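You operate a simulated robot arm through the tools that you are given. There is no shell and no other tool.

The job below is to be done with a simulated two-armed robot. You get a single attempt, and the scene is never put back.

## Task
File the clamped bracket clean, then clamp the grey one in its place.
Fine: the flat file clears the weld scale and goes back; the silver bracket ends on the bench, the grey one gripped by the vice. Set down upright: flat file, silver bracket, grey bracket. What is to be rubbed or washed off counts as gone when no trace of it is left.
Where things are to end (x, y in the base frame): silver bracket within 6 cm of [39, 59].
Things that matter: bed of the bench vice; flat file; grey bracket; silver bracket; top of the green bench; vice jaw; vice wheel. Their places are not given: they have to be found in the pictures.

Only the result counts: the job must be done as asked and must still hold three seconds after the hand-in. Knocking over, shifting, dropping, spilling or breaking anything else fails it.

## Robot
Two 7-joint arms with fingered hands on one trunk that stands fixed in place. Base frame: the origin is at the foot of the trunk, x ahead of it, y to its left, z up. Units: cm, degrees, N and s.
The left shoulder is at [4.2, 17.4, 112.1], the right one opposite. With the tool pointing down near the work surface each hand reaches from about 30 to 72 cm from the base axis, measured 20 degrees to its own side. Payload 3.8 kg a hand.
The tool frame of a hand sits at the grasp point between the pads (the TCP): z along the fingers, y along the line on which they close. The tips reach 2.6 cm beyond it. The gripper opens to 13.2 cm; its body begins 7.3 cm behind the TCP. The gripper is a hand of 3 fingers: y runs from the thumb to the fingers, the wrist lies at [0, 0, -22.4] in the tool frame, and closing takes about 1.5 s.
Orientation is that of the tool frame in the base frame, as [roll, pitch, yaw] about the fixed x, y, z axes, in that order (R = Rz(yaw) Ry(pitch) Rx(roll)). With the fingers straight down and closing along the base's y, the tool's x points along the base's -x, its y along +y and its z along -z.

## Interface
- The arms move only by the tool nudge_tool. It takes "left_targets", "right_targets" or both (then of equal length, played together; a hand with none holds still); each is a list of rows, each a list of 7 numbers: the closure, from 0 (fully open) to 1 (shut), then the shift along the tool's x, y, z in units of 100 mm (1.0 is 100 mm), then the turn, a rotation vector about the tool's x, y, z in units of 90 degrees (1.0 is 90 degrees). In form: [[fingers, dx, dy, dz, rx, ry, rz], ...]. A call has 1 to 20 rows; each row is the pose to reach, as a shift and turn from the pose commanded when the call began, along the tool's axes at that moment. A call with a number of a shift or a turn outside -1 to 1 is refused whole. A row lasts 0.2 s, in which the tool goes at most 5 cm and 8.6 degrees; a call with a longer step from one row to the next is refused whole, and so is a gripper value outside its range. A pose out of reach is approached as far as the arm can. The call stops where the force on the tool passes 40 N (or 10 N more than at its start, if that is more) or the arm is blocked; 0.2 s more then pass. Each finger travels about 10.8 cm/s and halts on what it meets, pressing with about 24 N; the grip force reading is that of the motor and also rises with nothing between the fingers. The clock runs only during rows and for 0.2 s after the last one: add rows that repeat a pose to give the fingers time. The reply holds the time, the measured pose of the TCP, the force on the tool along the base axes, the opening and the grip force, in the units named above and with some noise, with the torque about the TCP (base axes, N m) and any sound that the robot's microphone picked up.
- Cameras (640 x 400 px; columns grow to the right, rows downward): "scene" is now at [17.34, 2.9, 106.16]; the picture's right is [0.40, -0.92, 0.00], its down [0.21, 0.09, -0.97] and it looks along [0.89, 0.39, 0.23] (base axes); focal length 214 px, centre (320, 200). "left" rides on the left gripper at [-6.2, 0.3, -9.2] in its tool frame; the picture's right is [-0.05, -1.00, 0.00], its down [0.83, -0.04, -0.56] and it looks along [0.55, -0.03, 0.83] (tool axes); focal length 230 px, centre (320, 200). "right" rides on the right gripper at [6.2, 0.3, -9.2] in its tool frame; the picture's right is [-0.05, 1.00, 0.00], its down [-0.83, -0.04, -0.56] and it looks along [-0.55, -0.03, 0.83] (tool axes); focal length 230 px, centre (320, 200).
- capture(camera): a new picture of that camera. No time passes.
- move_column(by): moves the trunk up (or, below 0, down) by that many cm; the arms and the scene camera ride with it, the base frame stays. It gives what a move gives, with no picture.
- preshape(shape, hand): the hand has 3 fingers and takes this shape, open, in about a second: jaw (thumb against the fingers, like two jaws); tri (thumb and two fingers); tip (a fingertip pinch); poke (one finger out to press); point (the index stretched); flat (the hand flat); cup (the hand cupped); fist (a fist). The gripper value then closes the fingers along that shape, each until it touches; the sizes above hold for jaw. It gives what a move gives, with no picture.
- pan_tilt(pan, tilt): turns the head with the scene camera to pan (to the left, within 60 degrees either way) and tilt (down, from -29 to 69), counted from straight ahead of the robot (the tilt from the chest, where the trunk bows). It gives what a move gives.
- locate(camera, pixels): for up to 12 pixels [column, row] of the newest picture of that camera ("zoom" is the newest enlarged one), the place [x, y, z] in the base frame of the surface seen there, good to about 0.2 cm, but the place of the scene camera against the robot may be out by one fixed shift of up to 1.2 cm in any direction. No time passes.
- close_up(camera, box): a new picture of the part [left, top, right, bottom] of that camera's present view, enlarged. No time passes.
- sign_off(): hands the job in; it is judged then, once.

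Open the grippers and draw the arms clear of the work before you hand the job in, unless the task says otherwise.

The tools are called after "Emit:" as a command line: name --argument value ..., lists and objects as JSON in quotes. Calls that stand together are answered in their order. nudge_tool: Moves the arms, as the interface text tells. Its arguments: {"type":"object","properties":{"left_targets":{"type":"array"},"right_targets":{"type":"array"}},"required":[]} The other tools are called the same way: move_column (by) moves the trunk up or down; preshape (shape, hand) gives the hand a shape; pan_tilt (pan, tilt) turns the head that bears the scene camera; capture (camera) takes a picture; locate (camera, pixels) gives the place of the surface under pixels of a picture; close_up (camera, box) takes an enlarged picture of a part of a camera's view; sign_off () hands the job in.

At the start:

```text
clock: 0.0
left_eef_pos: [26.63, 26.05, 124.47]
left_orientation: [180.0, 0.0, -179.9]
left_ft_force: [0.1, 0.1, 0.0]
left_moment: [0.05, 0.01, -0.01]
left_finger_gap: 13.2
left_grip_force: 0.0
left_shape: jaw
right_eef_pos: [43.84, -2.87, 122.33]
right_orientation: [-179.9, 0.1, 179.9]
right_ft_force: [0.6, -0.3, -1.1]
right_moment: [0.0, -0.02, 0.01]
right_finger_gap: 13.19
right_grip_force: 0.1
right_shape: jaw
trunk travel left (down, up): [-42.5, 5.7]
head pan, tilt (commanded): [23.7, -13.2]
```

scene: 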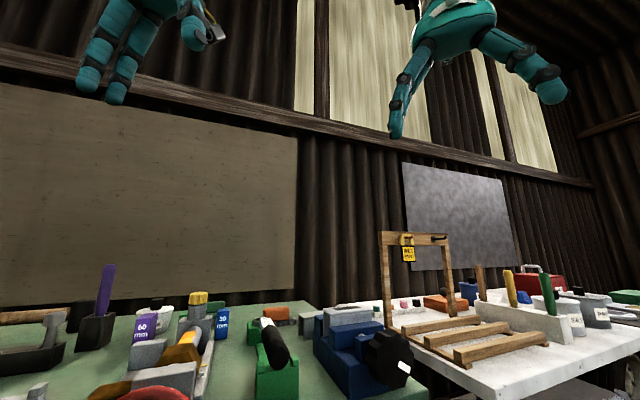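
right: 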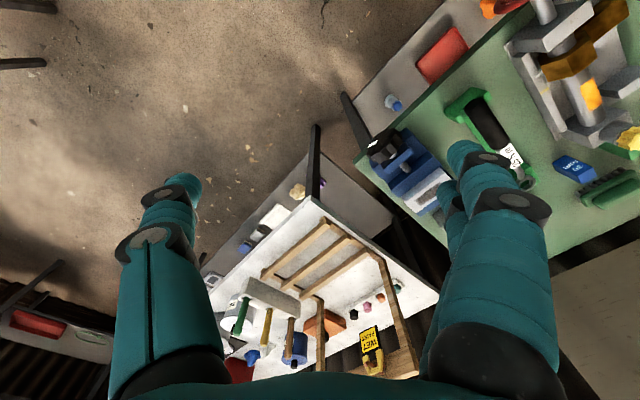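
left: 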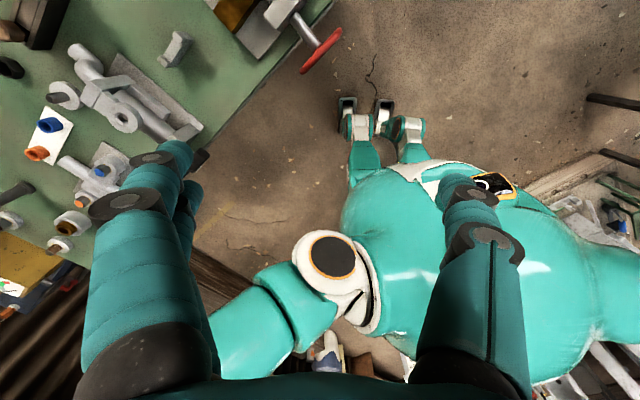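

The scene picture looks too high; the bench only shows at its lower edge (rows 300-400). I turn the head down and to the left to see the bench.

Emit:
pan_tilt --pan 35 --tilt 35

```text
clock: 1.2
left_eef_pos: [26.63, 26.03, 124.49]
left_orientation: [-180.0, 0.0, 179.9]
left_ft_force: [0.2, 1.0, -0.4]
left_moment: [-0.05, 0.0, 0.03]
left_finger_gap: 13.19
left_grip_force: 0.1
left_shape: jaw
right_eef_pos: [43.93, -3.04, 122.42]
right_orientation: [179.9, 0.0, 179.8]
right_ft_force: [0.4, -0.4, 0.1]
right_moment: [0.02, -0.01, 0.0]
right_finger_gap: 13.18
right_grip_force: 0.1
right_shape: jaw
trunk travel left (down, up): [-42.5, 5.7]
head pan, tilt (commanded): [35.0, 35.0]
```

Head is turned; now I take a picture from the scene camera.

Emit:
capture --camera "scene"

```text
taken
```

scene: 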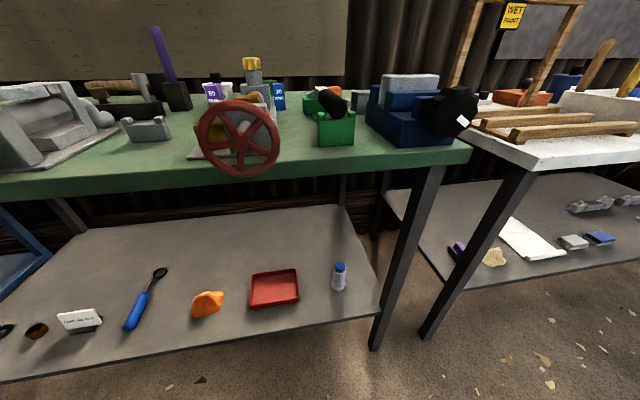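

The bench with the vice (red wheel at about (240,137)) is seen from the side. I enlarge the bench part to identify things.

Emit:
close_up --camera "scene" --box '[80, 20, 360, 195]'

Emit:
locate --camera "scene" --pixels '[[240, 140], [60, 170], [440, 155], [150, 130], [335, 125], [170, 60], [252, 65], [160, 150], [300, 150], [410, 85], [400, 120], [120, 88]]'

```text
2.29 times, centred on (220, 108) of scene
```

zoom: 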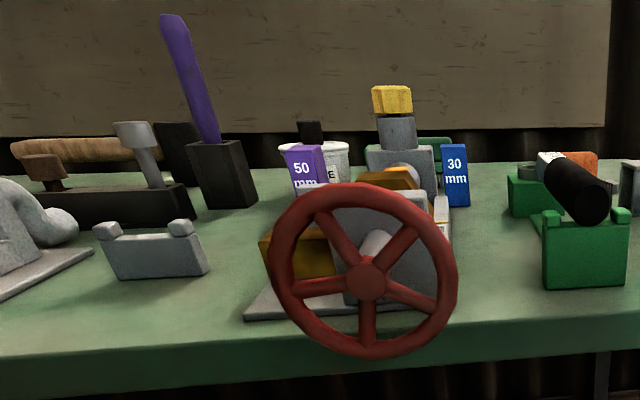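

```text
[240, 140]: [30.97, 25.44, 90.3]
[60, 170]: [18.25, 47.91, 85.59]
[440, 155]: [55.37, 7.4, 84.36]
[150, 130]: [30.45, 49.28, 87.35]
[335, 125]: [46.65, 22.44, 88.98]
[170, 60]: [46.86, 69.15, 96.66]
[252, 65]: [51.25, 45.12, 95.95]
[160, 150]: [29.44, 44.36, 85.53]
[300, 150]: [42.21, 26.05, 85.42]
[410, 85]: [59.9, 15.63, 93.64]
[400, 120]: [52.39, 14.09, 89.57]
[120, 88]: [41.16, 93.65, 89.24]
```

The bench top is near z 85; the vice with the red wheel is near (31,25). I raise the trunk for a steeper view and look at it from the left hand camera too.

Emit:
close_up --camera "left" --box '[0, 0, 360, 225]'

Emit:
close_up --camera "right" --box '[340, 0, 640, 188]'

Emit:
move_column --by 5.5

```text
1.78 times, centred on (180, 112) of left
```

zoom: 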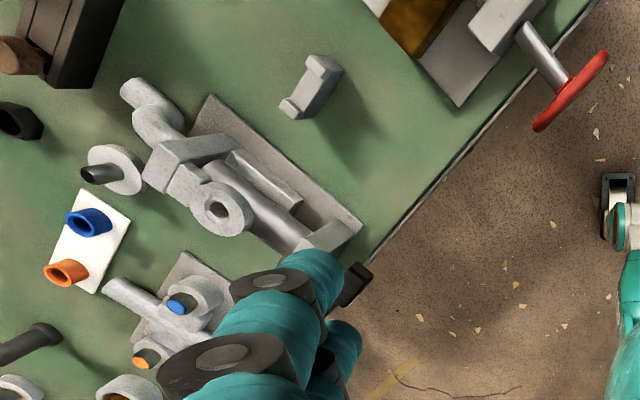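

```text
2.13 times, centred on (490, 94) of right
```

zoom: 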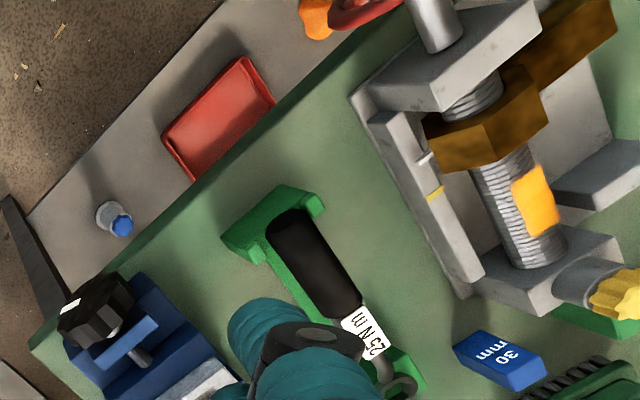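

```text
clock: 2.1
left_eef_pos: [26.69, 26.0, 129.95]
left_orientation: [-180.0, -0.2, 180.0]
left_ft_force: [0.1, 0.7, -1.1]
left_moment: [0.03, 0.05, 0.01]
left_finger_gap: 13.18
left_grip_force: 0.1
left_shape: jaw
right_eef_pos: [43.97, -2.96, 127.84]
right_orientation: [-180.0, -0.2, 179.9]
right_ft_force: [0.8, 0.6, 0.0]
right_moment: [0.01, 0.03, 0.0]
right_finger_gap: 13.18
right_grip_force: 0.1
right_shape: jaw
trunk travel left (down, up): [-48.0, 0.2]
head pan, tilt (commanded): [35.0, 35.0]
```

The trunk is up by 5.5 cm. I take a new scene picture with the head turned a bit more down toward the vice.

Emit:
pan_tilt --pan 50 --tilt 40

Emit:
capture --camera "scene"

```text
clock: 2.9
left_eef_pos: [26.48, 25.93, 130.09]
left_orientation: [-180.0, 0.1, -179.9]
left_ft_force: [0.5, -0.2, -0.4]
left_moment: [0.0, 0.01, -0.01]
left_finger_gap: 13.2
left_grip_force: 0.0
left_shape: jaw
right_eef_pos: [43.74, -3.07, 127.96]
right_orientation: [-180.0, 0.0, 179.9]
right_ft_force: [-0.5, -0.7, 0.1]
right_moment: [0.02, 0.01, 0.02]
right_finger_gap: 13.19
right_grip_force: 0.1
right_shape: jaw
trunk travel left (down, up): [-48.0, 0.2]
head pan, tilt (commanded): [50.0, 40.0]
```

```text
taken
```

scene: 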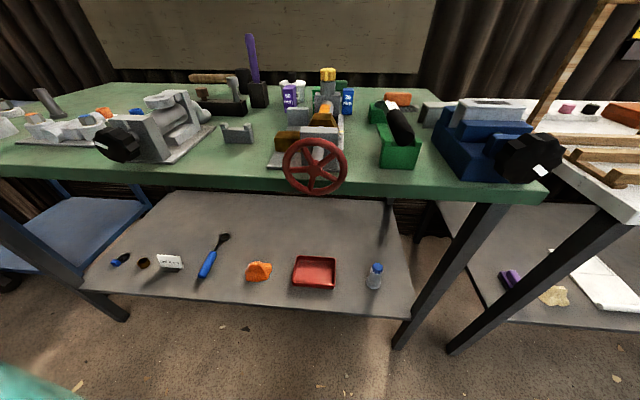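

Now the whole bench is in view. I enlarge the area around the vice (box 200-420, 60-200) and the left part of the bench.

Emit:
close_up --camera "scene" --box '[220, 60, 380, 160]'

Emit:
close_up --camera "scene" --box '[240, 60, 400, 160]'

Emit:
close_up --camera "scene" --box '[0, 60, 240, 210]'

Emit:
close_up --camera "scene" --box '[340, 60, 580, 210]'

```text
4.00 times, centred on (300, 110) of scene
```

zoom: 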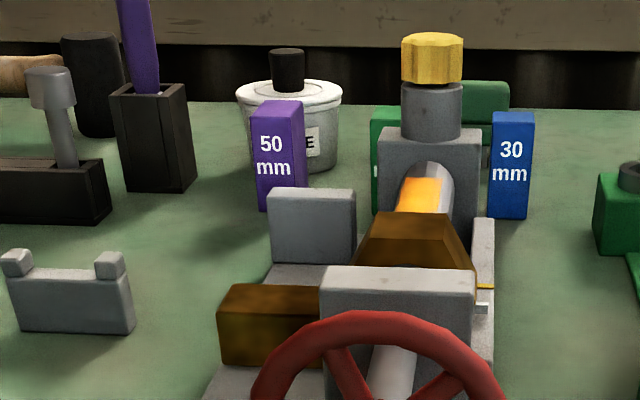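

```text
4.00 times, centred on (320, 110) of scene
```

zoom: 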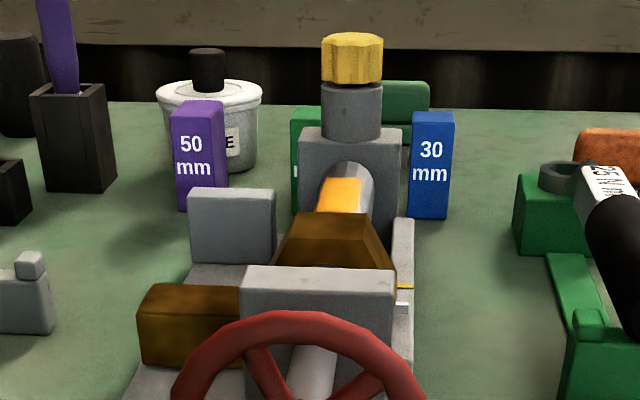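

```text
2.67 times, centred on (120, 135) of scene
```

zoom: 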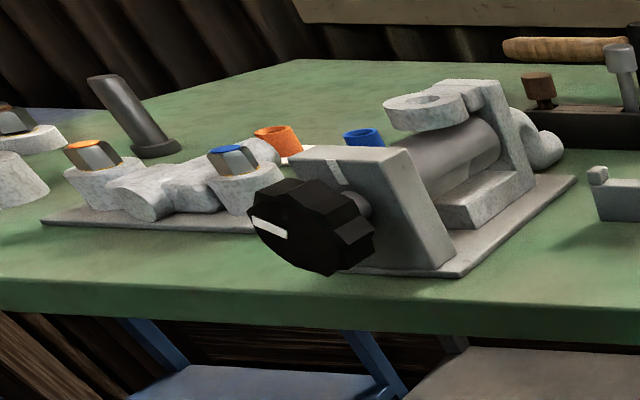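

```text
2.67 times, centred on (460, 135) of scene
```

zoom: 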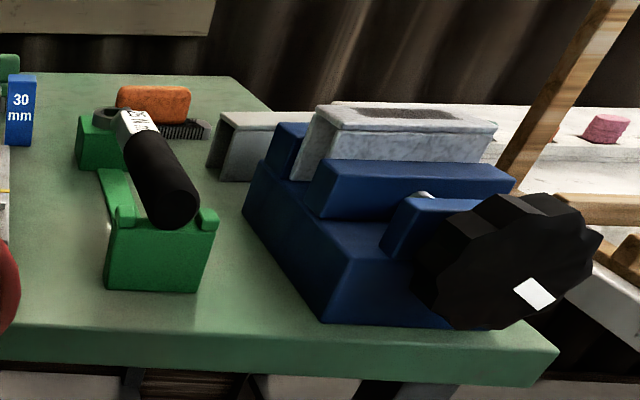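

The blue vice at scene (480,140) holds a silver bracket with dark scale on top, and a grey bracket lies behind it at (440,112). I look for the flat file: the purple item in a black pot at (252,70) and the area near the blue vice.

Emit:
close_up --camera "scene" --box '[180, 20, 300, 95]'

Emit:
close_up --camera "scene" --box '[180, 50, 300, 125]'

Emit:
close_up --camera "scene" --box '[420, 80, 580, 180]'

Emit:
close_up --camera "scene" --box '[70, 210, 390, 310]'

```text
5.33 times, centred on (240, 58) of scene
```

zoom: 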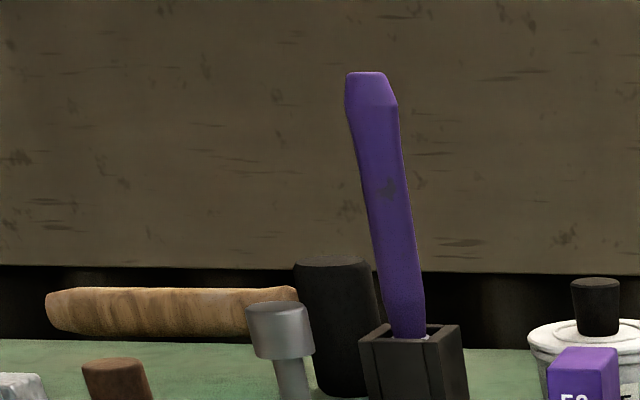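

```text
5.33 times, centred on (240, 88) of scene
```

zoom: 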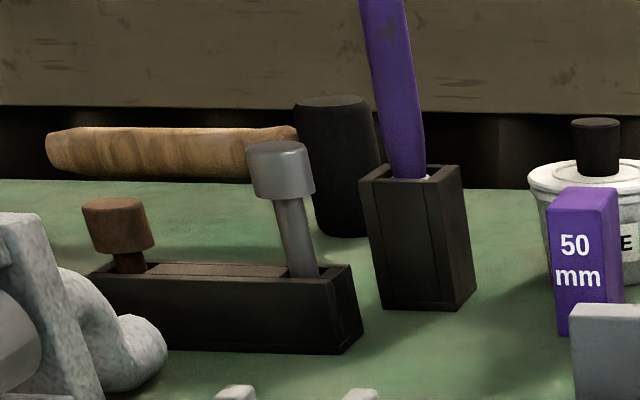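

```text
4.00 times, centred on (500, 130) of scene
```

zoom: 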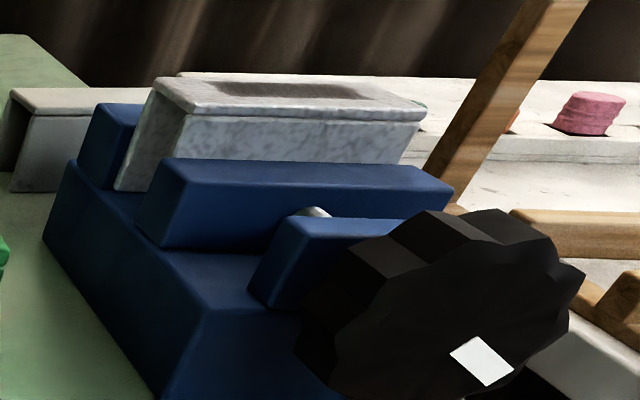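

```text
2.00 times, centred on (230, 260) of scene
```

zoom: 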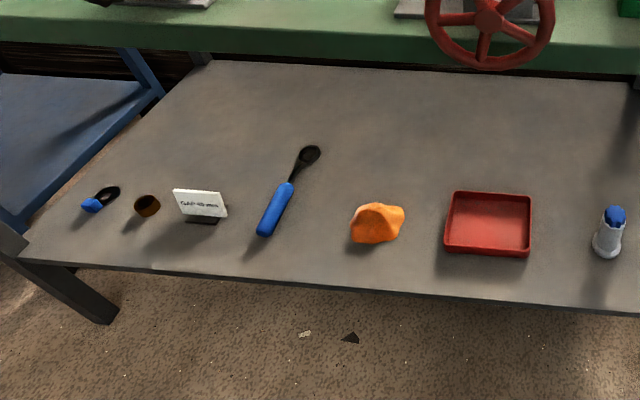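

The purple-handled tool stands in a black block; another rack with yellow and green handles was on the white table to the right. I pan right to check which one is the flat file.

Emit:
pan_tilt --pan 5 --tilt 35

Emit:
capture --camera "scene"

```text
clock: 4.0
left_eef_pos: [26.58, 26.08, 129.97]
left_orientation: [179.9, 0.0, 179.9]
left_ft_force: [-1.1, 1.0, 0.0]
left_moment: [-0.02, 0.05, 0.01]
left_finger_gap: 13.2
left_grip_force: 0.0
left_shape: jaw
right_eef_pos: [43.85, -3.08, 127.89]
right_orientation: [-180.0, 0.0, 180.0]
right_ft_force: [0.5, -0.9, -0.8]
right_moment: [0.02, 0.01, 0.0]
right_finger_gap: 13.16
right_grip_force: 0.0
right_shape: jaw
trunk travel left (down, up): [-48.0, 0.2]
head pan, tilt (commanded): [5.0, 35.0]
```

```text
taken
```

scene: 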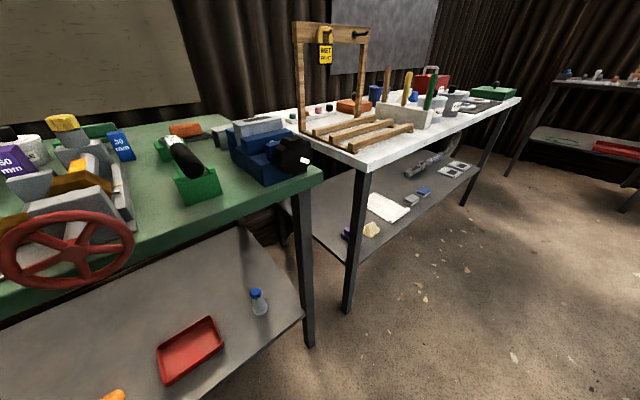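

The white table is a painting place, so the purple-handled tool in the black block is most likely the file. I take hand camera pictures, since they are free of the scene camera's shift.

Emit:
close_up --camera "right" --box '[320, 60, 480, 160]'

Emit:
capture --camera "right"

Emit:
capture --camera "left"

```text
4.00 times, centred on (400, 110) of right
```

zoom: 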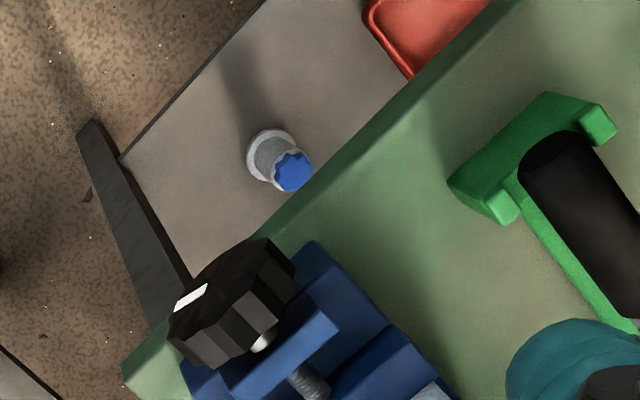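

```text
taken
```

right: 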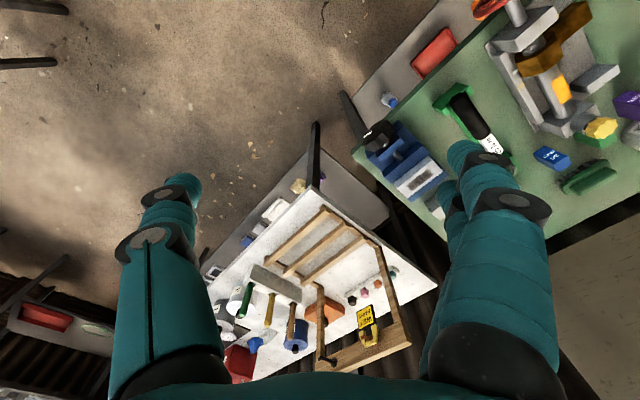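

```text
taken
```

left: 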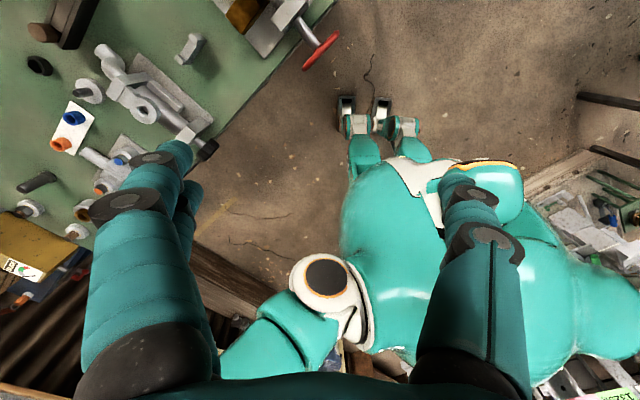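

In the right picture the vice is at (405,155) with the bracket's scale at (415,180). I enlarge that part and locate points.

Emit:
close_up --camera "right" --box '[340, 100, 500, 200]'

```text
4.00 times, centred on (420, 150) of right
```

zoom: 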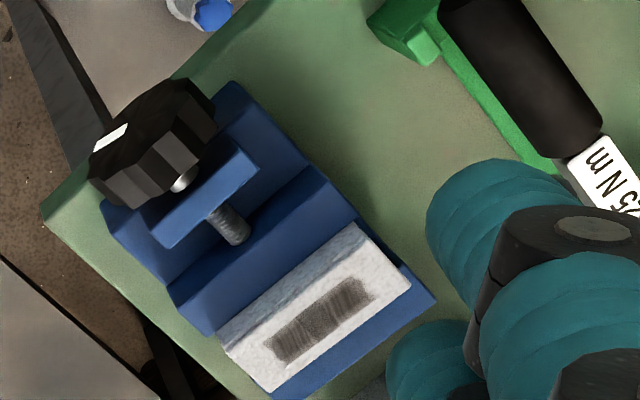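

The zoomed right view shows the scale patch from about (265,345) to (370,290) on the bracket's top, the moving blue jaw in front, screw and black wheel. I locate these.

Emit:
locate --camera "zoom" --pixels '[[266, 342], [278, 360], [362, 280], [372, 296], [232, 345], [268, 388], [368, 238], [408, 280], [225, 325], [354, 226], [285, 385], [425, 300]]'

Emit:
locate --camera "zoom" --pixels '[[180, 180], [110, 135], [150, 150], [205, 110], [230, 225], [200, 200], [180, 290], [260, 240], [330, 185], [50, 210], [320, 130], [300, 160]]'

```text
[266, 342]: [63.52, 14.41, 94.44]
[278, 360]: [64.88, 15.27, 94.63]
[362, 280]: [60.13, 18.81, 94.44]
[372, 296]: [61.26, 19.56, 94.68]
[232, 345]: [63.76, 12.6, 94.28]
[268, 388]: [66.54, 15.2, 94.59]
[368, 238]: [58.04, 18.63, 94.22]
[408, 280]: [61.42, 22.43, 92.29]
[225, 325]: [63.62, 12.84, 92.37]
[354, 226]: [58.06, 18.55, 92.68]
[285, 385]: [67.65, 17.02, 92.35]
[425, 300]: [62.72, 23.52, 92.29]
```

```text
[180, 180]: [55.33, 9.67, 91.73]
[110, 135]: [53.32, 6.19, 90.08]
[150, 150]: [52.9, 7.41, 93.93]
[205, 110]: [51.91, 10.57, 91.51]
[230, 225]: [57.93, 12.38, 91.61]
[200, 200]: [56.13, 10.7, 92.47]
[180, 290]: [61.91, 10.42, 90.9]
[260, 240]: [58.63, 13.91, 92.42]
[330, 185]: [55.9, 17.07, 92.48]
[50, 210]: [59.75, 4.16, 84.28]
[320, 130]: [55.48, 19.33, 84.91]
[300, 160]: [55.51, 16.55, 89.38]
```

The vice geometry is: jaw line along (-0.67,0.74), screw axis along (0.74,0.67), bracket top z 94.5, wheel near (54,8.5,91). Now I look back at the left side of the bench for the file and its block.

Emit:
pan_tilt --pan 50 --tilt 25

Emit:
close_up --camera "scene" --box '[160, 60, 320, 160]'

```text
clock: 5.1
left_eef_pos: [26.5, 26.08, 130.0]
left_orientation: [179.9, 0.0, -180.0]
left_ft_force: [-0.7, 0.2, -0.5]
left_moment: [0.0, -0.04, -0.01]
left_finger_gap: 13.2
left_grip_force: 0.1
left_shape: jaw
right_eef_pos: [43.83, -2.9, 127.9]
right_orientation: [-180.0, 0.0, 179.9]
right_ft_force: [-0.3, 0.2, -0.4]
right_moment: [0.03, 0.0, 0.02]
right_finger_gap: 13.15
right_grip_force: 0.1
right_shape: jaw
trunk travel left (down, up): [-48.0, 0.2]
head pan, tilt (commanded): [50.0, 25.0]
```

```text
4.00 times, centred on (240, 110) of scene
```

zoom: 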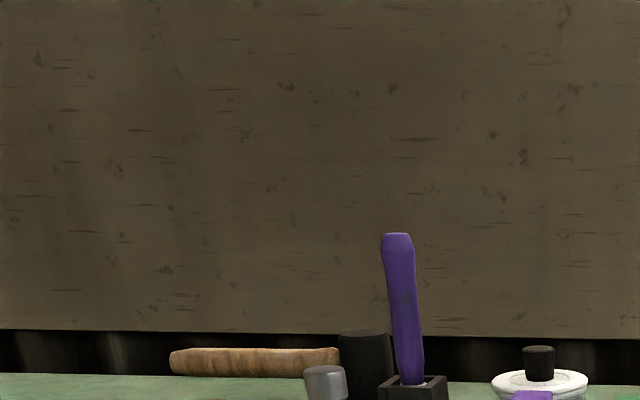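

The handle runs from zoom (398,235) to (412,380). I aim closer at the pot with another enlargement and locate its points.

Emit:
close_up --camera "scene" --box '[216, 112, 296, 162]'

Emit:
capture --camera "scene"

```text
8.00 times, centred on (256, 137) of scene
```

zoom: 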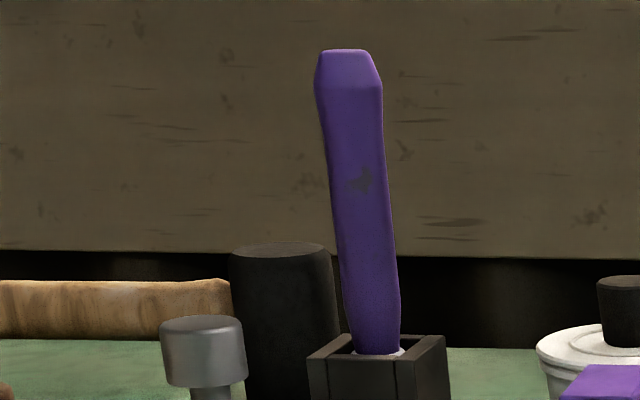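

```text
taken
```

scene: 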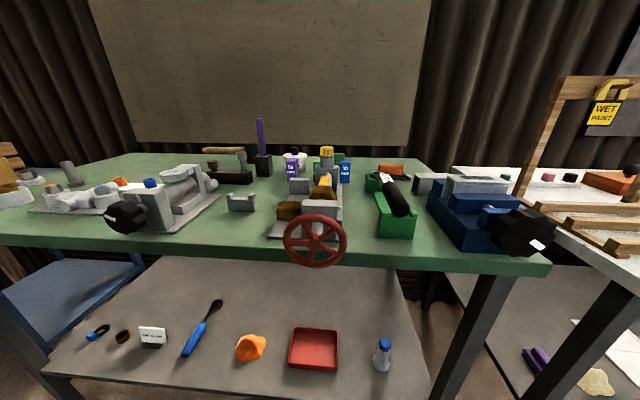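

I locate points on the handle (top (348,55), middle (355,180), bottom (375,345)) and on the black block (rim (310,365), (400,365), (440,345)).

Emit:
locate --camera "zoom" --pixels '[[348, 54], [350, 80], [360, 180], [372, 300], [376, 345], [320, 90], [378, 90], [345, 300], [398, 300], [320, 365], [395, 365], [440, 350]]'

Emit:
locate --camera "scene" --pixels '[[264, 172], [250, 180], [225, 150], [240, 205], [292, 168], [302, 160], [330, 152], [346, 172], [318, 195], [392, 190], [430, 183], [395, 225]]'

```text
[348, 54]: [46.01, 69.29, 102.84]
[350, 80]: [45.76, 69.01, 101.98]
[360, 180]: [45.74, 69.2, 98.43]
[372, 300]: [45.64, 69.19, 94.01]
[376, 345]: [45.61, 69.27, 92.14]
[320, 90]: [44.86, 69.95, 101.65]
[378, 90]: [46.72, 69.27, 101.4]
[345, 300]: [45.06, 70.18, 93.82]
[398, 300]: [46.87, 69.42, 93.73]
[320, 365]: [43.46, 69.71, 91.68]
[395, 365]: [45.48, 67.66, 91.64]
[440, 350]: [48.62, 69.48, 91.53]
```

```text
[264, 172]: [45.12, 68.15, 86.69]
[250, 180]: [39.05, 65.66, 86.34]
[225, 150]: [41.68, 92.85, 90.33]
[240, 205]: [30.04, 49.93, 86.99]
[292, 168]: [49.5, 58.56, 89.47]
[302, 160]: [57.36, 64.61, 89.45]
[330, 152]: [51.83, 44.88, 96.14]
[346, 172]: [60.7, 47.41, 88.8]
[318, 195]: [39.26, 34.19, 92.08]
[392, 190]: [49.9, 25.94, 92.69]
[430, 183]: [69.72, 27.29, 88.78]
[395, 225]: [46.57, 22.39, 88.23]
```

The handle is upright at about (46,69.5), z 92 to 103, and the block's top is at z 91.6. I check neighbours' heights: grey peg (203,325), mallet head top (285,248), and tin lid (600,345) in the zoom.

Emit:
locate --camera "zoom" --pixels '[[203, 325], [203, 375], [280, 250], [285, 300], [330, 320], [625, 280], [590, 345], [600, 375], [150, 290], [10, 380], [355, 352], [400, 352]]'

Emit:
close_up --camera "scene" --box '[400, 150, 560, 250]'

```text
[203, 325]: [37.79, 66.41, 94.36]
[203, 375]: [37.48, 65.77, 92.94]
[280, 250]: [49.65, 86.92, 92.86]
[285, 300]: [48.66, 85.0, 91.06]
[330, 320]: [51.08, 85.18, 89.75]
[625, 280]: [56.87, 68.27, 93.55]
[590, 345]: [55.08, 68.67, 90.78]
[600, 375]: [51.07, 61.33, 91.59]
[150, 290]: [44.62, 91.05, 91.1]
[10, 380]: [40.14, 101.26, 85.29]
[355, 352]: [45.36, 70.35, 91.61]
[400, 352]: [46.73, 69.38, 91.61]
```

```text
4.00 times, centred on (480, 200) of scene
```

zoom: 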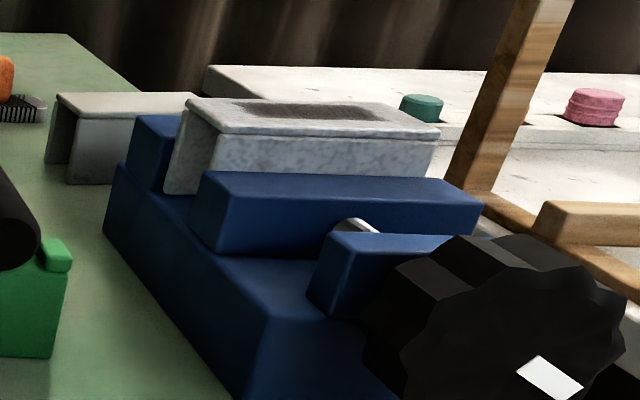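

Neighbours: peg top z 94.4 at (38,66.5), tin at (56,68). I start moving the left hand toward the file: turning its heading to about 51 degrees left while shifting left.

Emit:
nudge_tool --left_targets '[[0, -0.05, 0.16, 0.05, 0, 0, -0.094], [0, -0.1, 0.33, 0.1, 0, 0, -0.189], [0, -0.15, 0.5, 0.15, 0, 0, -0.283], [0, -0.2, 0.66, 0.2, 0, 0, -0.378], [0, -0.25, 0.83, 0.25, 0, 0, -0.472], [0, -0.3, 1.0, 0.3, 0, 0, -0.566]]'

```text
clock: 6.5
left_eef_pos: [29.54, 36.19, 126.97]
left_orientation: [-179.9, 0.0, -128.8]
left_ft_force: [0.6, 0.6, -0.7]
left_moment: [0.0, -0.01, 0.01]
left_finger_gap: 13.2
left_grip_force: 0.1
left_shape: jaw
right_eef_pos: [43.7, -3.02, 127.94]
right_orientation: [-180.0, -0.1, 179.9]
right_ft_force: [0.4, 0.1, 0.2]
right_moment: [0.0, -0.02, 0.0]
right_finger_gap: 13.18
right_grip_force: 0.2
right_shape: jaw
trunk travel left (down, up): [-48.0, 0.2]
head pan, tilt (commanded): [50.0, 25.0]
```

Yaw is now -128.8 as planned. Next I pitch the fingers 45 degrees forward and shift forward and left, above the bench at height about 122.

Emit:
nudge_tool --left_targets '[[0, -0.16, 0.14, 0.08, 0, -0.083, 0], [0, -0.33, 0.28, 0.16, 0, -0.167, 0], [0, -0.5, 0.42, 0.25, 0, -0.25, 0], [0, -0.66, 0.56, 0.33, 0, -0.333, 0], [0, -0.83, 0.7, 0.41, 0, -0.417, 0], [0, -1.0, 0.84, 0.5, 0, -0.5, 0]]'

Emit:
capture --camera "left"

```text
clock: 7.9
left_eef_pos: [29.35, 49.07, 122.06]
left_orientation: [180.0, 45.1, -129.1]
left_ft_force: [-0.2, 0.5, -0.6]
left_moment: [0.02, -0.01, 0.02]
left_finger_gap: 13.19
left_grip_force: 0.1
left_shape: jaw
right_eef_pos: [43.86, -3.08, 128.0]
right_orientation: [-180.0, 0.1, 179.9]
right_ft_force: [0.0, 0.2, -0.1]
right_moment: [0.02, -0.01, 0.0]
right_finger_gap: 13.19
right_grip_force: 0.1
right_shape: jaw
trunk travel left (down, up): [-48.0, 0.2]
head pan, tilt (commanded): [50.0, 25.0]
```

```text
taken
```

left: 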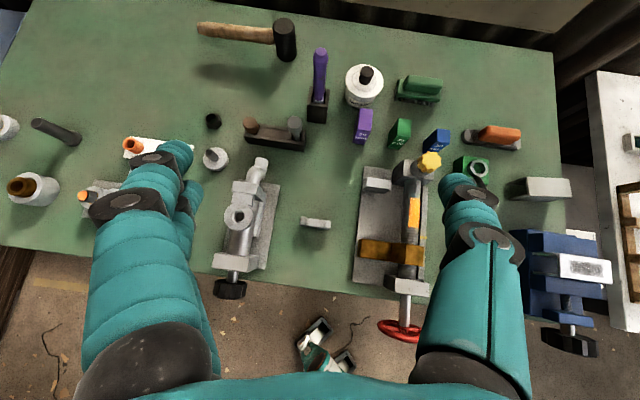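

A fine overview: file block at (319,85), grey bracket at (540,188), vice at (570,280). I enlarge the file and the grey bracket.

Emit:
close_up --camera "left" --box '[270, 30, 400, 130]'

Emit:
close_up --camera "left" --box '[440, 100, 640, 225]'

Emit:
close_up --camera "left" --box '[480, 200, 640, 360]'

Emit:
locate --camera "left" --pixels '[[319, 50], [319, 75], [319, 95], [309, 108], [326, 108], [318, 120], [518, 188], [520, 200], [568, 188], [540, 182], [540, 195], [512, 190]]'

```text
4.00 times, centred on (335, 80) of left
```

zoom: 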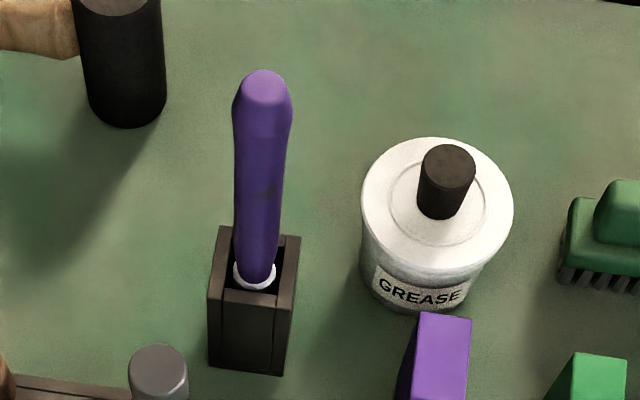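

```text
3.20 times, centred on (540, 162) of left
```

zoom: 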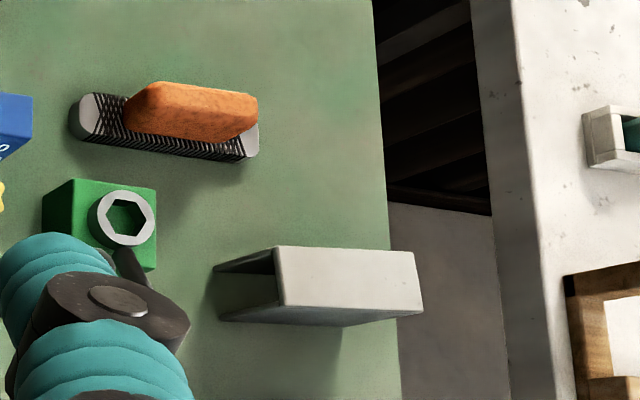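

```text
2.50 times, centred on (560, 280) of left
```

zoom: 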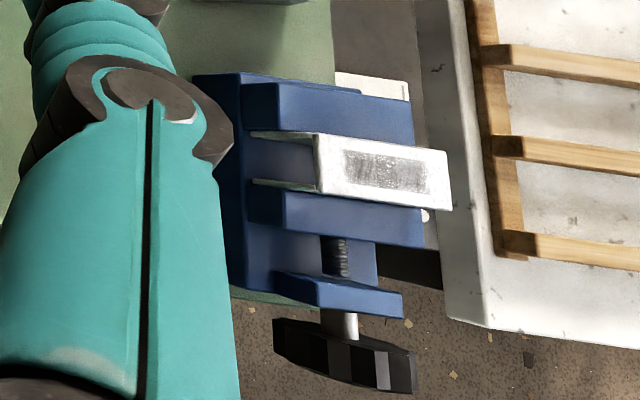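

```text
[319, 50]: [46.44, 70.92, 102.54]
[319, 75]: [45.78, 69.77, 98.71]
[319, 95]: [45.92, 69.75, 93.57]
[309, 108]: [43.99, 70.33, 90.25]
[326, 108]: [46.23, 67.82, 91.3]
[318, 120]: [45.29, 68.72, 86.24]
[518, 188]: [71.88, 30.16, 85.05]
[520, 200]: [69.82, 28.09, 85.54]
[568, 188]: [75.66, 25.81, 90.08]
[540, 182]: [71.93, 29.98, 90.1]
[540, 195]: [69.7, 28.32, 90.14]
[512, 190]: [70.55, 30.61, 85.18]
```

There is also an orange-gripped tool with a hatched metal body at left-camera (495,138), near the grey bracket; it could be the flat file. I enlarge it and the other brush-like item.

Emit:
close_up --camera "left" --box '[455, 115, 535, 165]'

Emit:
close_up --camera "left" --box '[380, 60, 460, 110]'

Emit:
close_up --camera "left" --box '[290, 35, 354, 75]'

Emit:
close_up --camera "left" --box '[290, 80, 354, 125]'

```text
8.00 times, centred on (495, 140) of left
```

zoom: 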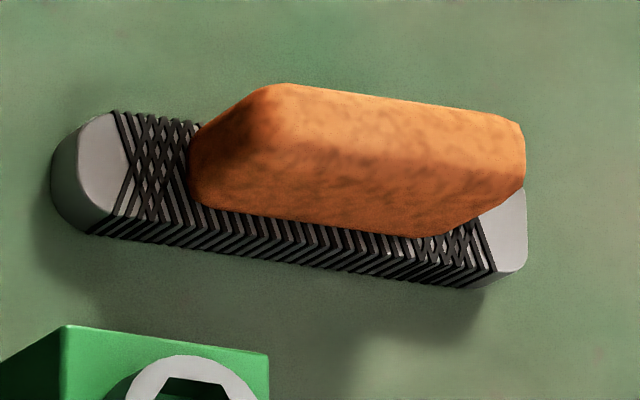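

```text
8.00 times, centred on (420, 85) of left
```

zoom: 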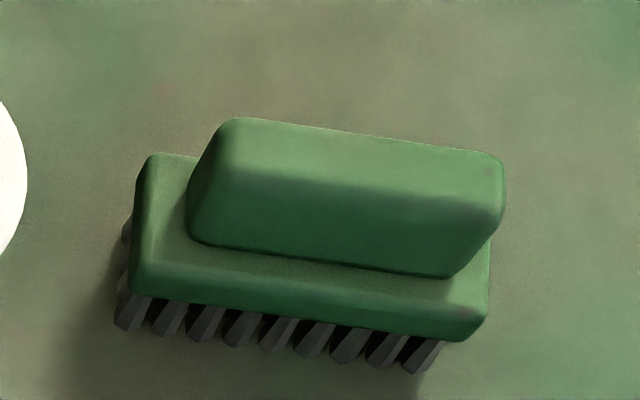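

```text
10.00 times, centred on (322, 55) of left
```

zoom: 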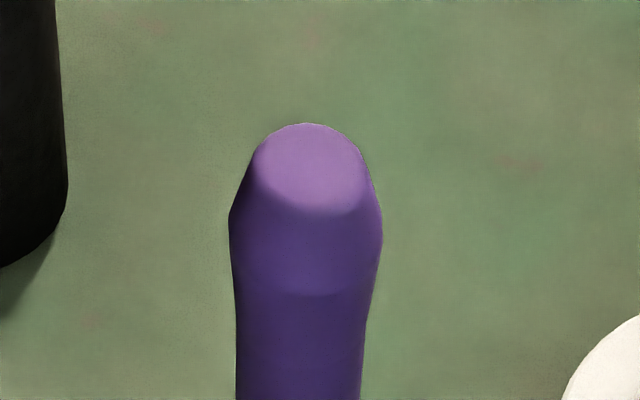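

```text
8.89 times, centred on (322, 102) of left
```

zoom: 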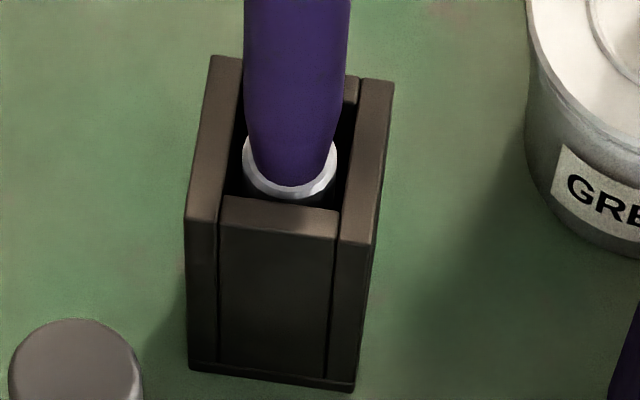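

The orange-gripped tool has cross-cut teeth on a flat steel bar: that is the flat file (the purple one has a round handle in a square tube). I locate its grip and bar ends in the left picture.

Emit:
locate --camera "left" --pixels '[[495, 133], [483, 130], [508, 133], [500, 142], [466, 138], [517, 147], [466, 143], [515, 151], [490, 127], [518, 134], [480, 138], [470, 132]]'

Emit:
locate --camera "left" --pixels '[[528, 180], [568, 180], [571, 196], [531, 195], [510, 182], [510, 200], [528, 203], [563, 199], [600, 185], [620, 190], [560, 170], [555, 215]]'

```text
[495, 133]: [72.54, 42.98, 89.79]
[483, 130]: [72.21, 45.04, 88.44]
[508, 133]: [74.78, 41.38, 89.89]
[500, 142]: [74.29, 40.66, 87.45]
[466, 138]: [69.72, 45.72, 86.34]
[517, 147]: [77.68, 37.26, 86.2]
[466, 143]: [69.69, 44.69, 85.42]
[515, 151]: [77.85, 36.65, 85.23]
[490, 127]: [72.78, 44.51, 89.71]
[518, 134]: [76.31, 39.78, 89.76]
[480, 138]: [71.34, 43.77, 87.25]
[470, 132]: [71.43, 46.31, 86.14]
```

```text
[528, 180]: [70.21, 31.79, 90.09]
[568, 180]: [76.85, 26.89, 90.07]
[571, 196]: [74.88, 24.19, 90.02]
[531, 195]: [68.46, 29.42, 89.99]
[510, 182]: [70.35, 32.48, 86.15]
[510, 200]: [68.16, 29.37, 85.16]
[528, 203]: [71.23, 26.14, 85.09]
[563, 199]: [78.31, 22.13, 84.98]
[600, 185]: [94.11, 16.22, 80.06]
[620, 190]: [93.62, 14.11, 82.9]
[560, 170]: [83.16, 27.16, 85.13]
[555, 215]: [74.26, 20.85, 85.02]
```

The flat file lies with its bar from about (70,46) to (78,37), grip top z 89.8. I move the left hand right and forward in steps at height about 120, turning its heading to 42 degrees so that it lines up with the bench.

Emit:
nudge_tool --left_targets '[[0, -0.07, -0.33, 0.07, 0.024, 0, 0.024], [0, -0.14, -0.66, 0.14, 0.047, 0, 0.047], [0, -0.21, -1.0, 0.21, 0.0707, 0, 0.0707]]'

Emit:
locate --camera "left" --pixels '[[475, 165], [460, 170], [493, 165], [478, 180], [437, 140], [400, 130], [430, 160], [362, 170], [352, 280], [280, 185], [315, 222], [275, 125]]'

```text
clock: 8.7
left_eef_pos: [39.26, 45.32, 121.72]
left_orientation: [179.8, 44.8, -138.0]
left_ft_force: [1.0, 0.2, 0.3]
left_moment: [-0.04, 0.02, 0.0]
left_finger_gap: 13.19
left_grip_force: 0.0
left_shape: jaw
right_eef_pos: [44.09, -2.84, 127.77]
right_orientation: [180.0, -0.2, -179.9]
right_ft_force: [1.1, 0.3, 0.8]
right_moment: [-0.01, 0.04, 0.0]
right_finger_gap: 13.21
right_grip_force: 0.0
right_shape: jaw
trunk travel left (down, up): [-48.0, 0.2]
head pan, tilt (commanded): [50.0, 25.0]
```

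```text
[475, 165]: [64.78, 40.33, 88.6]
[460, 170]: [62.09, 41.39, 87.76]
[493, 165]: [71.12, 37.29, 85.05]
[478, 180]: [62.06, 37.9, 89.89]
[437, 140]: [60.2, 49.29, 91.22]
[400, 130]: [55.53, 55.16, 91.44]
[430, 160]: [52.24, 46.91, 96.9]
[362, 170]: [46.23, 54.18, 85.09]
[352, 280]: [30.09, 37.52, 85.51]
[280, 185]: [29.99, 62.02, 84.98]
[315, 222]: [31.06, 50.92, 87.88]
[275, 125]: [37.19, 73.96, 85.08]
```

Heading is now 42 degrees. I continue right and forward (10 cm right, 6 cm forward) at the same height.

Emit:
nudge_tool --left_targets '[[0, -0.14, -0.33, 0.14, 0, 0, 0], [0, -0.28, -0.66, 0.28, 0, 0, 0], [0, -0.424, -1.0, 0.424, 0, 0, 0]]'

Emit:
nudge_tool --left_targets '[[0, 0.0, -0.33, 0.21, 0, 0, 0], [0, 0.0, -0.66, 0.42, 0, 0, 0], [0, 0.0, -1.0, 0.63, 0, 0, 0]]'

Emit:
capture --camera "left"

```text
clock: 9.5
left_eef_pos: [49.95, 41.58, 121.76]
left_orientation: [179.8, 45.0, -138.2]
left_ft_force: [-0.3, -0.8, 0.2]
left_moment: [0.01, 0.03, -0.04]
left_finger_gap: 13.21
left_grip_force: 0.0
left_shape: jaw
right_eef_pos: [44.04, -3.13, 127.97]
right_orientation: [179.9, 0.1, 179.9]
right_ft_force: [0.2, 0.9, 0.2]
right_moment: [0.03, 0.01, 0.02]
right_finger_gap: 13.18
right_grip_force: 0.1
right_shape: jaw
trunk travel left (down, up): [-48.0, 0.2]
head pan, tilt (commanded): [50.0, 25.0]
```

```text
clock: 10.3
left_eef_pos: [60.38, 37.3, 117.42]
left_orientation: [-180.0, 45.0, -138.1]
left_ft_force: [0.7, -0.2, -0.1]
left_moment: [0.01, 0.02, 0.04]
left_finger_gap: 13.17
left_grip_force: 0.0
left_shape: jaw
right_eef_pos: [44.03, -3.07, 127.9]
right_orientation: [180.0, 0.0, 179.8]
right_ft_force: [-0.4, 0.4, 0.2]
right_moment: [0.01, 0.02, 0.01]
right_finger_gap: 13.19
right_grip_force: 0.0
right_shape: jaw
trunk travel left (down, up): [-48.0, 0.2]
head pan, tilt (commanded): [50.0, 25.0]
```

```text
taken
```

left: 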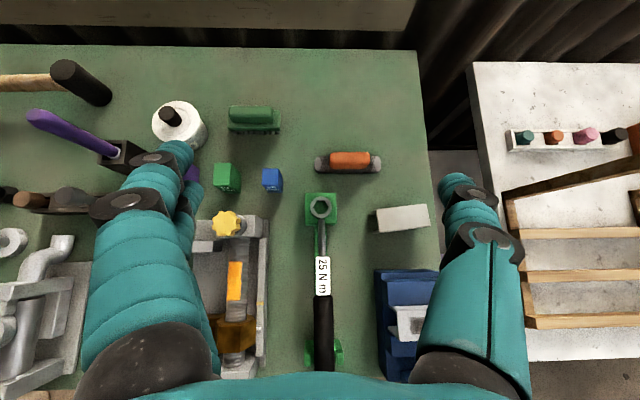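

Now the file is at (348,162) and the grey bracket at (403,217), seen from above. I enlarge this part and locate corners precisely.

Emit:
close_up --camera "left" --box '[300, 130, 460, 250]'

```text
3.33 times, centred on (380, 190) of left
```

zoom: 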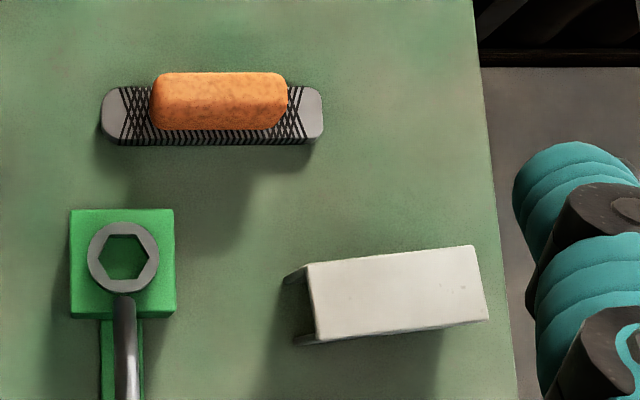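

Emit:
locate --camera "zoom" --pixels '[[160, 82], [280, 85], [220, 85], [285, 118], [155, 118], [108, 115], [318, 112], [112, 92], [316, 92], [220, 140], [152, 128], [288, 128]]'

Emit:
locate --camera "zoom" --pixels '[[312, 268], [470, 250], [484, 316], [318, 335], [390, 292], [300, 340], [290, 280], [122, 255], [80, 215], [170, 310], [400, 334], [480, 322]]'

```text
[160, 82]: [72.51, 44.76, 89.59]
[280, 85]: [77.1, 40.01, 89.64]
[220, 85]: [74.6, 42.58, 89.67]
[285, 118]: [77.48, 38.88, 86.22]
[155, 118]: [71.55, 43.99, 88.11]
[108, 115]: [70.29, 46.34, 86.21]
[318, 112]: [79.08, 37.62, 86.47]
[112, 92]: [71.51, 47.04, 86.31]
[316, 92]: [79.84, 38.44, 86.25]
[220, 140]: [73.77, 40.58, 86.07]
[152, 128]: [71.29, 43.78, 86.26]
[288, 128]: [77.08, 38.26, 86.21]
```

```text
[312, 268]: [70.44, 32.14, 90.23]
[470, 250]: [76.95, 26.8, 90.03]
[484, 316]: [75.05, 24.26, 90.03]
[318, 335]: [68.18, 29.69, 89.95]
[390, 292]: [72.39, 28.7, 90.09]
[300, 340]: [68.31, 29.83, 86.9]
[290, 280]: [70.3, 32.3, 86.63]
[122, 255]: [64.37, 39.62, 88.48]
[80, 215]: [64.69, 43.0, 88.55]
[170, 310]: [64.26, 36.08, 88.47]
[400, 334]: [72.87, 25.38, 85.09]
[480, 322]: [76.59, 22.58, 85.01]
```

I locate the grip's width (rows 75-128 at column 220 in the zoom) and its ends more finely.

Emit:
locate --camera "zoom" --pixels '[[220, 75], [220, 95], [220, 102], [220, 108], [220, 115], [220, 125], [154, 92], [158, 100], [283, 92], [284, 102], [220, 133], [220, 146]]'

```text
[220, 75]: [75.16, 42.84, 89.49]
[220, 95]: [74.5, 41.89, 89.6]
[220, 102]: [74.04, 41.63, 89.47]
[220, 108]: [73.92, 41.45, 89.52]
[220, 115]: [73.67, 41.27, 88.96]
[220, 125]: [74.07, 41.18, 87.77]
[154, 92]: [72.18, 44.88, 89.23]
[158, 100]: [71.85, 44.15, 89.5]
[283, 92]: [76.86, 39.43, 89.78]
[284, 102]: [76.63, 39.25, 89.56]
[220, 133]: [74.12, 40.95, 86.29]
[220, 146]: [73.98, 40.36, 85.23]
```

The grip centre is near (74.5,42.1), z 86.2-89.7, about 7 cm long along the bench line. I move the left hand forward toward it, staying high first.

Emit:
nudge_tool --left_targets '[[0, -0.106, -0.146, 0.247, 0, 0, 0], [0, -0.212, -0.292, 0.495, 0, 0, 0], [0, -0.318, -0.439, 0.742, 0, 0, 0], [0, -0.424, -0.585, 0.99, 0, 0, 0]]'

Emit:
nudge_tool --left_targets '[[0, 0.15, 0, 0.239, 0, 0, 0], [0, 0.3, 0, 0.478, 0, 0, 0], [0, 0.45, 0, 0.716, 0, 0, 0], [0, 0.6, 0, 0.955, 0, 0, 0]]'

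Emit:
capture --camera "left"

```text
clock: 11.3
left_eef_pos: [71.49, 39.4, 113.85]
left_orientation: [179.9, 45.1, -138.3]
left_ft_force: [-0.4, 0.3, -1.7]
left_moment: [0.03, 0.0, -0.04]
left_finger_gap: 13.18
left_grip_force: 0.1
left_shape: jaw
right_eef_pos: [44.01, -3.12, 127.83]
right_orientation: [179.9, 0.1, 179.9]
right_ft_force: [-0.3, -0.3, 0.0]
right_moment: [0.01, -0.01, -0.02]
right_finger_gap: 13.2
right_grip_force: 0.0
right_shape: jaw
trunk travel left (down, up): [-48.0, 0.2]
head pan, tilt (commanded): [50.0, 25.0]
```

```text
clock: 12.3
left_eef_pos: [73.25, 41.04, 102.61]
left_orientation: [180.0, 45.1, -138.1]
left_ft_force: [0.9, -0.6, -0.4]
left_moment: [0.0, 0.0, 0.0]
left_finger_gap: 13.21
left_grip_force: 0.0
left_shape: jaw
right_eef_pos: [43.91, -2.98, 127.73]
right_orientation: [-180.0, 0.0, 179.9]
right_ft_force: [-0.3, -0.4, -0.3]
right_moment: [0.01, 0.01, -0.01]
right_finger_gap: 13.18
right_grip_force: 0.0
right_shape: jaw
trunk travel left (down, up): [-48.0, 0.2]
head pan, tilt (commanded): [50.0, 25.0]
```

```text
taken
```

left: 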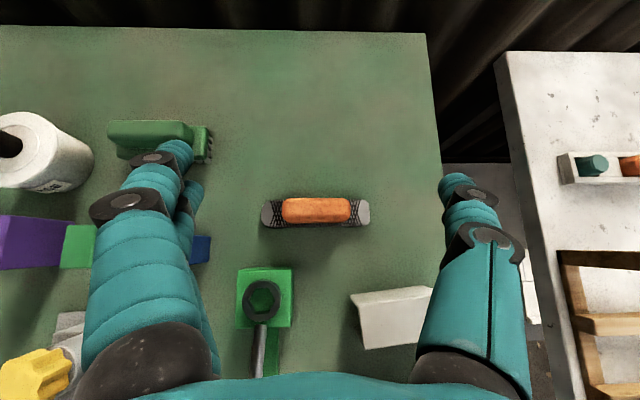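

The file is now at (317,210), near the picture centre, which is the TCP's ray. I locate the grip's edges again from this closer view.

Emit:
locate --camera "left" --pixels '[[282, 208], [350, 208], [317, 200], [317, 213], [317, 220], [264, 214], [367, 212], [317, 225], [285, 215], [347, 215], [317, 228], [283, 202]]'

```text
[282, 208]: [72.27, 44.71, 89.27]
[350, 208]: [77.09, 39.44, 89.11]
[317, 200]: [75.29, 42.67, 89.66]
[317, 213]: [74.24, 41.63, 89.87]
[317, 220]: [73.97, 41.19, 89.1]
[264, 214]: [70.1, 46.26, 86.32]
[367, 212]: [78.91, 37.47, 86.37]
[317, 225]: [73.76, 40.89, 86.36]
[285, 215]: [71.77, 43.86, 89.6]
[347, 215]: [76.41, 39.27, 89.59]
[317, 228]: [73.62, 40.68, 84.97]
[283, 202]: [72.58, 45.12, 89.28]
```

Grip spans u 7.2 cm, centre (74.5,42.0). I descend to TCP z about 90.5 with open fingers straddling the grip.

Emit:
nudge_tool --left_targets '[[0, 0.2, -0.005, 0.215, 0, 0, 0], [0, 0.4, -0.01, 0.43, 0, 0, 0], [0, 0.6, -0.015, 0.645, 0, 0, 0], [0, 0.75, -0.015, 0.805, 0, 0, 0], [0, 0.825, -0.016, 0.885, 0, 0, 0]]'

Emit:
capture --camera "left"

```text
clock: 13.5
left_eef_pos: [73.71, 41.35, 90.58]
left_orientation: [180.0, 45.0, -138.2]
left_ft_force: [0.6, -0.7, -0.2]
left_moment: [0.01, 0.02, -0.02]
left_finger_gap: 13.22
left_grip_force: 0.0
left_shape: jaw
right_eef_pos: [43.84, -3.12, 127.91]
right_orientation: [179.9, 0.1, 179.9]
right_ft_force: [-0.8, 0.2, 0.4]
right_moment: [0.01, -0.02, 0.0]
right_finger_gap: 13.21
right_grip_force: 0.0
right_shape: jaw
trunk travel left (down, up): [-48.0, 0.2]
head pan, tilt (commanded): [50.0, 25.0]
```

```text
taken
```

left: 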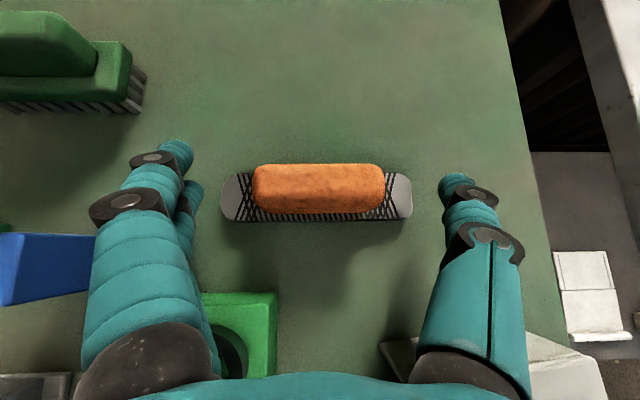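

The fingers straddle the grip (tips at (170,150) and (455,185)). I lower 0.6 cm more, ease back 0.3 cm and close.

Emit:
nudge_tool --left_targets '[[0, 0.064, 0, 0.021, 0, 0, 0], [1, 0.064, 0, 0.021, 0, 0, 0], [1, 0.064, 0, 0.021, 0, 0, 0], [1, 0.064, 0, 0.021, 0, 0, 0], [1, 0.064, 0, 0.021, 0, 0, 0], [1, 0.064, 0, 0.021, 0, 0, 0], [1, 0.064, 0, 0.021, 0, 0, 0], [1, 0.064, 0, 0.021, 0, 0, 0], [1, 0.064, 0, 0.021, 0, 0, 0]]'

Emit:
capture --camera "left"

```text
clock: 15.5
left_eef_pos: [73.47, 41.14, 89.94]
left_orientation: [-180.0, 44.9, -138.1]
left_ft_force: [0.5, -0.5, -0.7]
left_moment: [-0.01, 0.0, 0.01]
left_finger_gap: 6.89
left_grip_force: 24.2
left_shape: jaw
right_eef_pos: [43.86, -3.12, 127.85]
right_orientation: [-180.0, 0.1, 180.0]
right_ft_force: [0.3, -0.2, 0.0]
right_moment: [0.02, 0.03, -0.01]
right_finger_gap: 13.18
right_grip_force: 0.0
right_shape: jaw
trunk travel left (down, up): [-48.0, 0.2]
head pan, tilt (commanded): [50.0, 25.0]
```

```text
taken
```

left: 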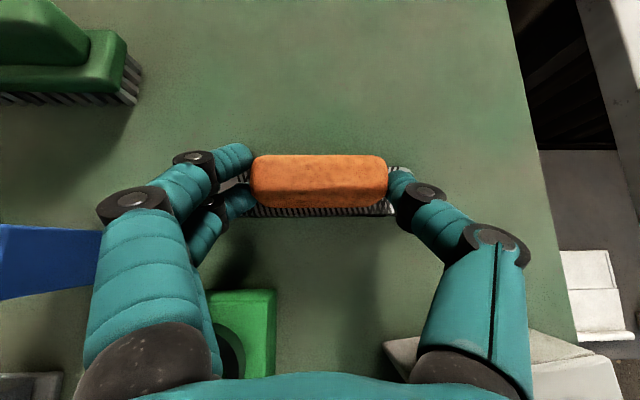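

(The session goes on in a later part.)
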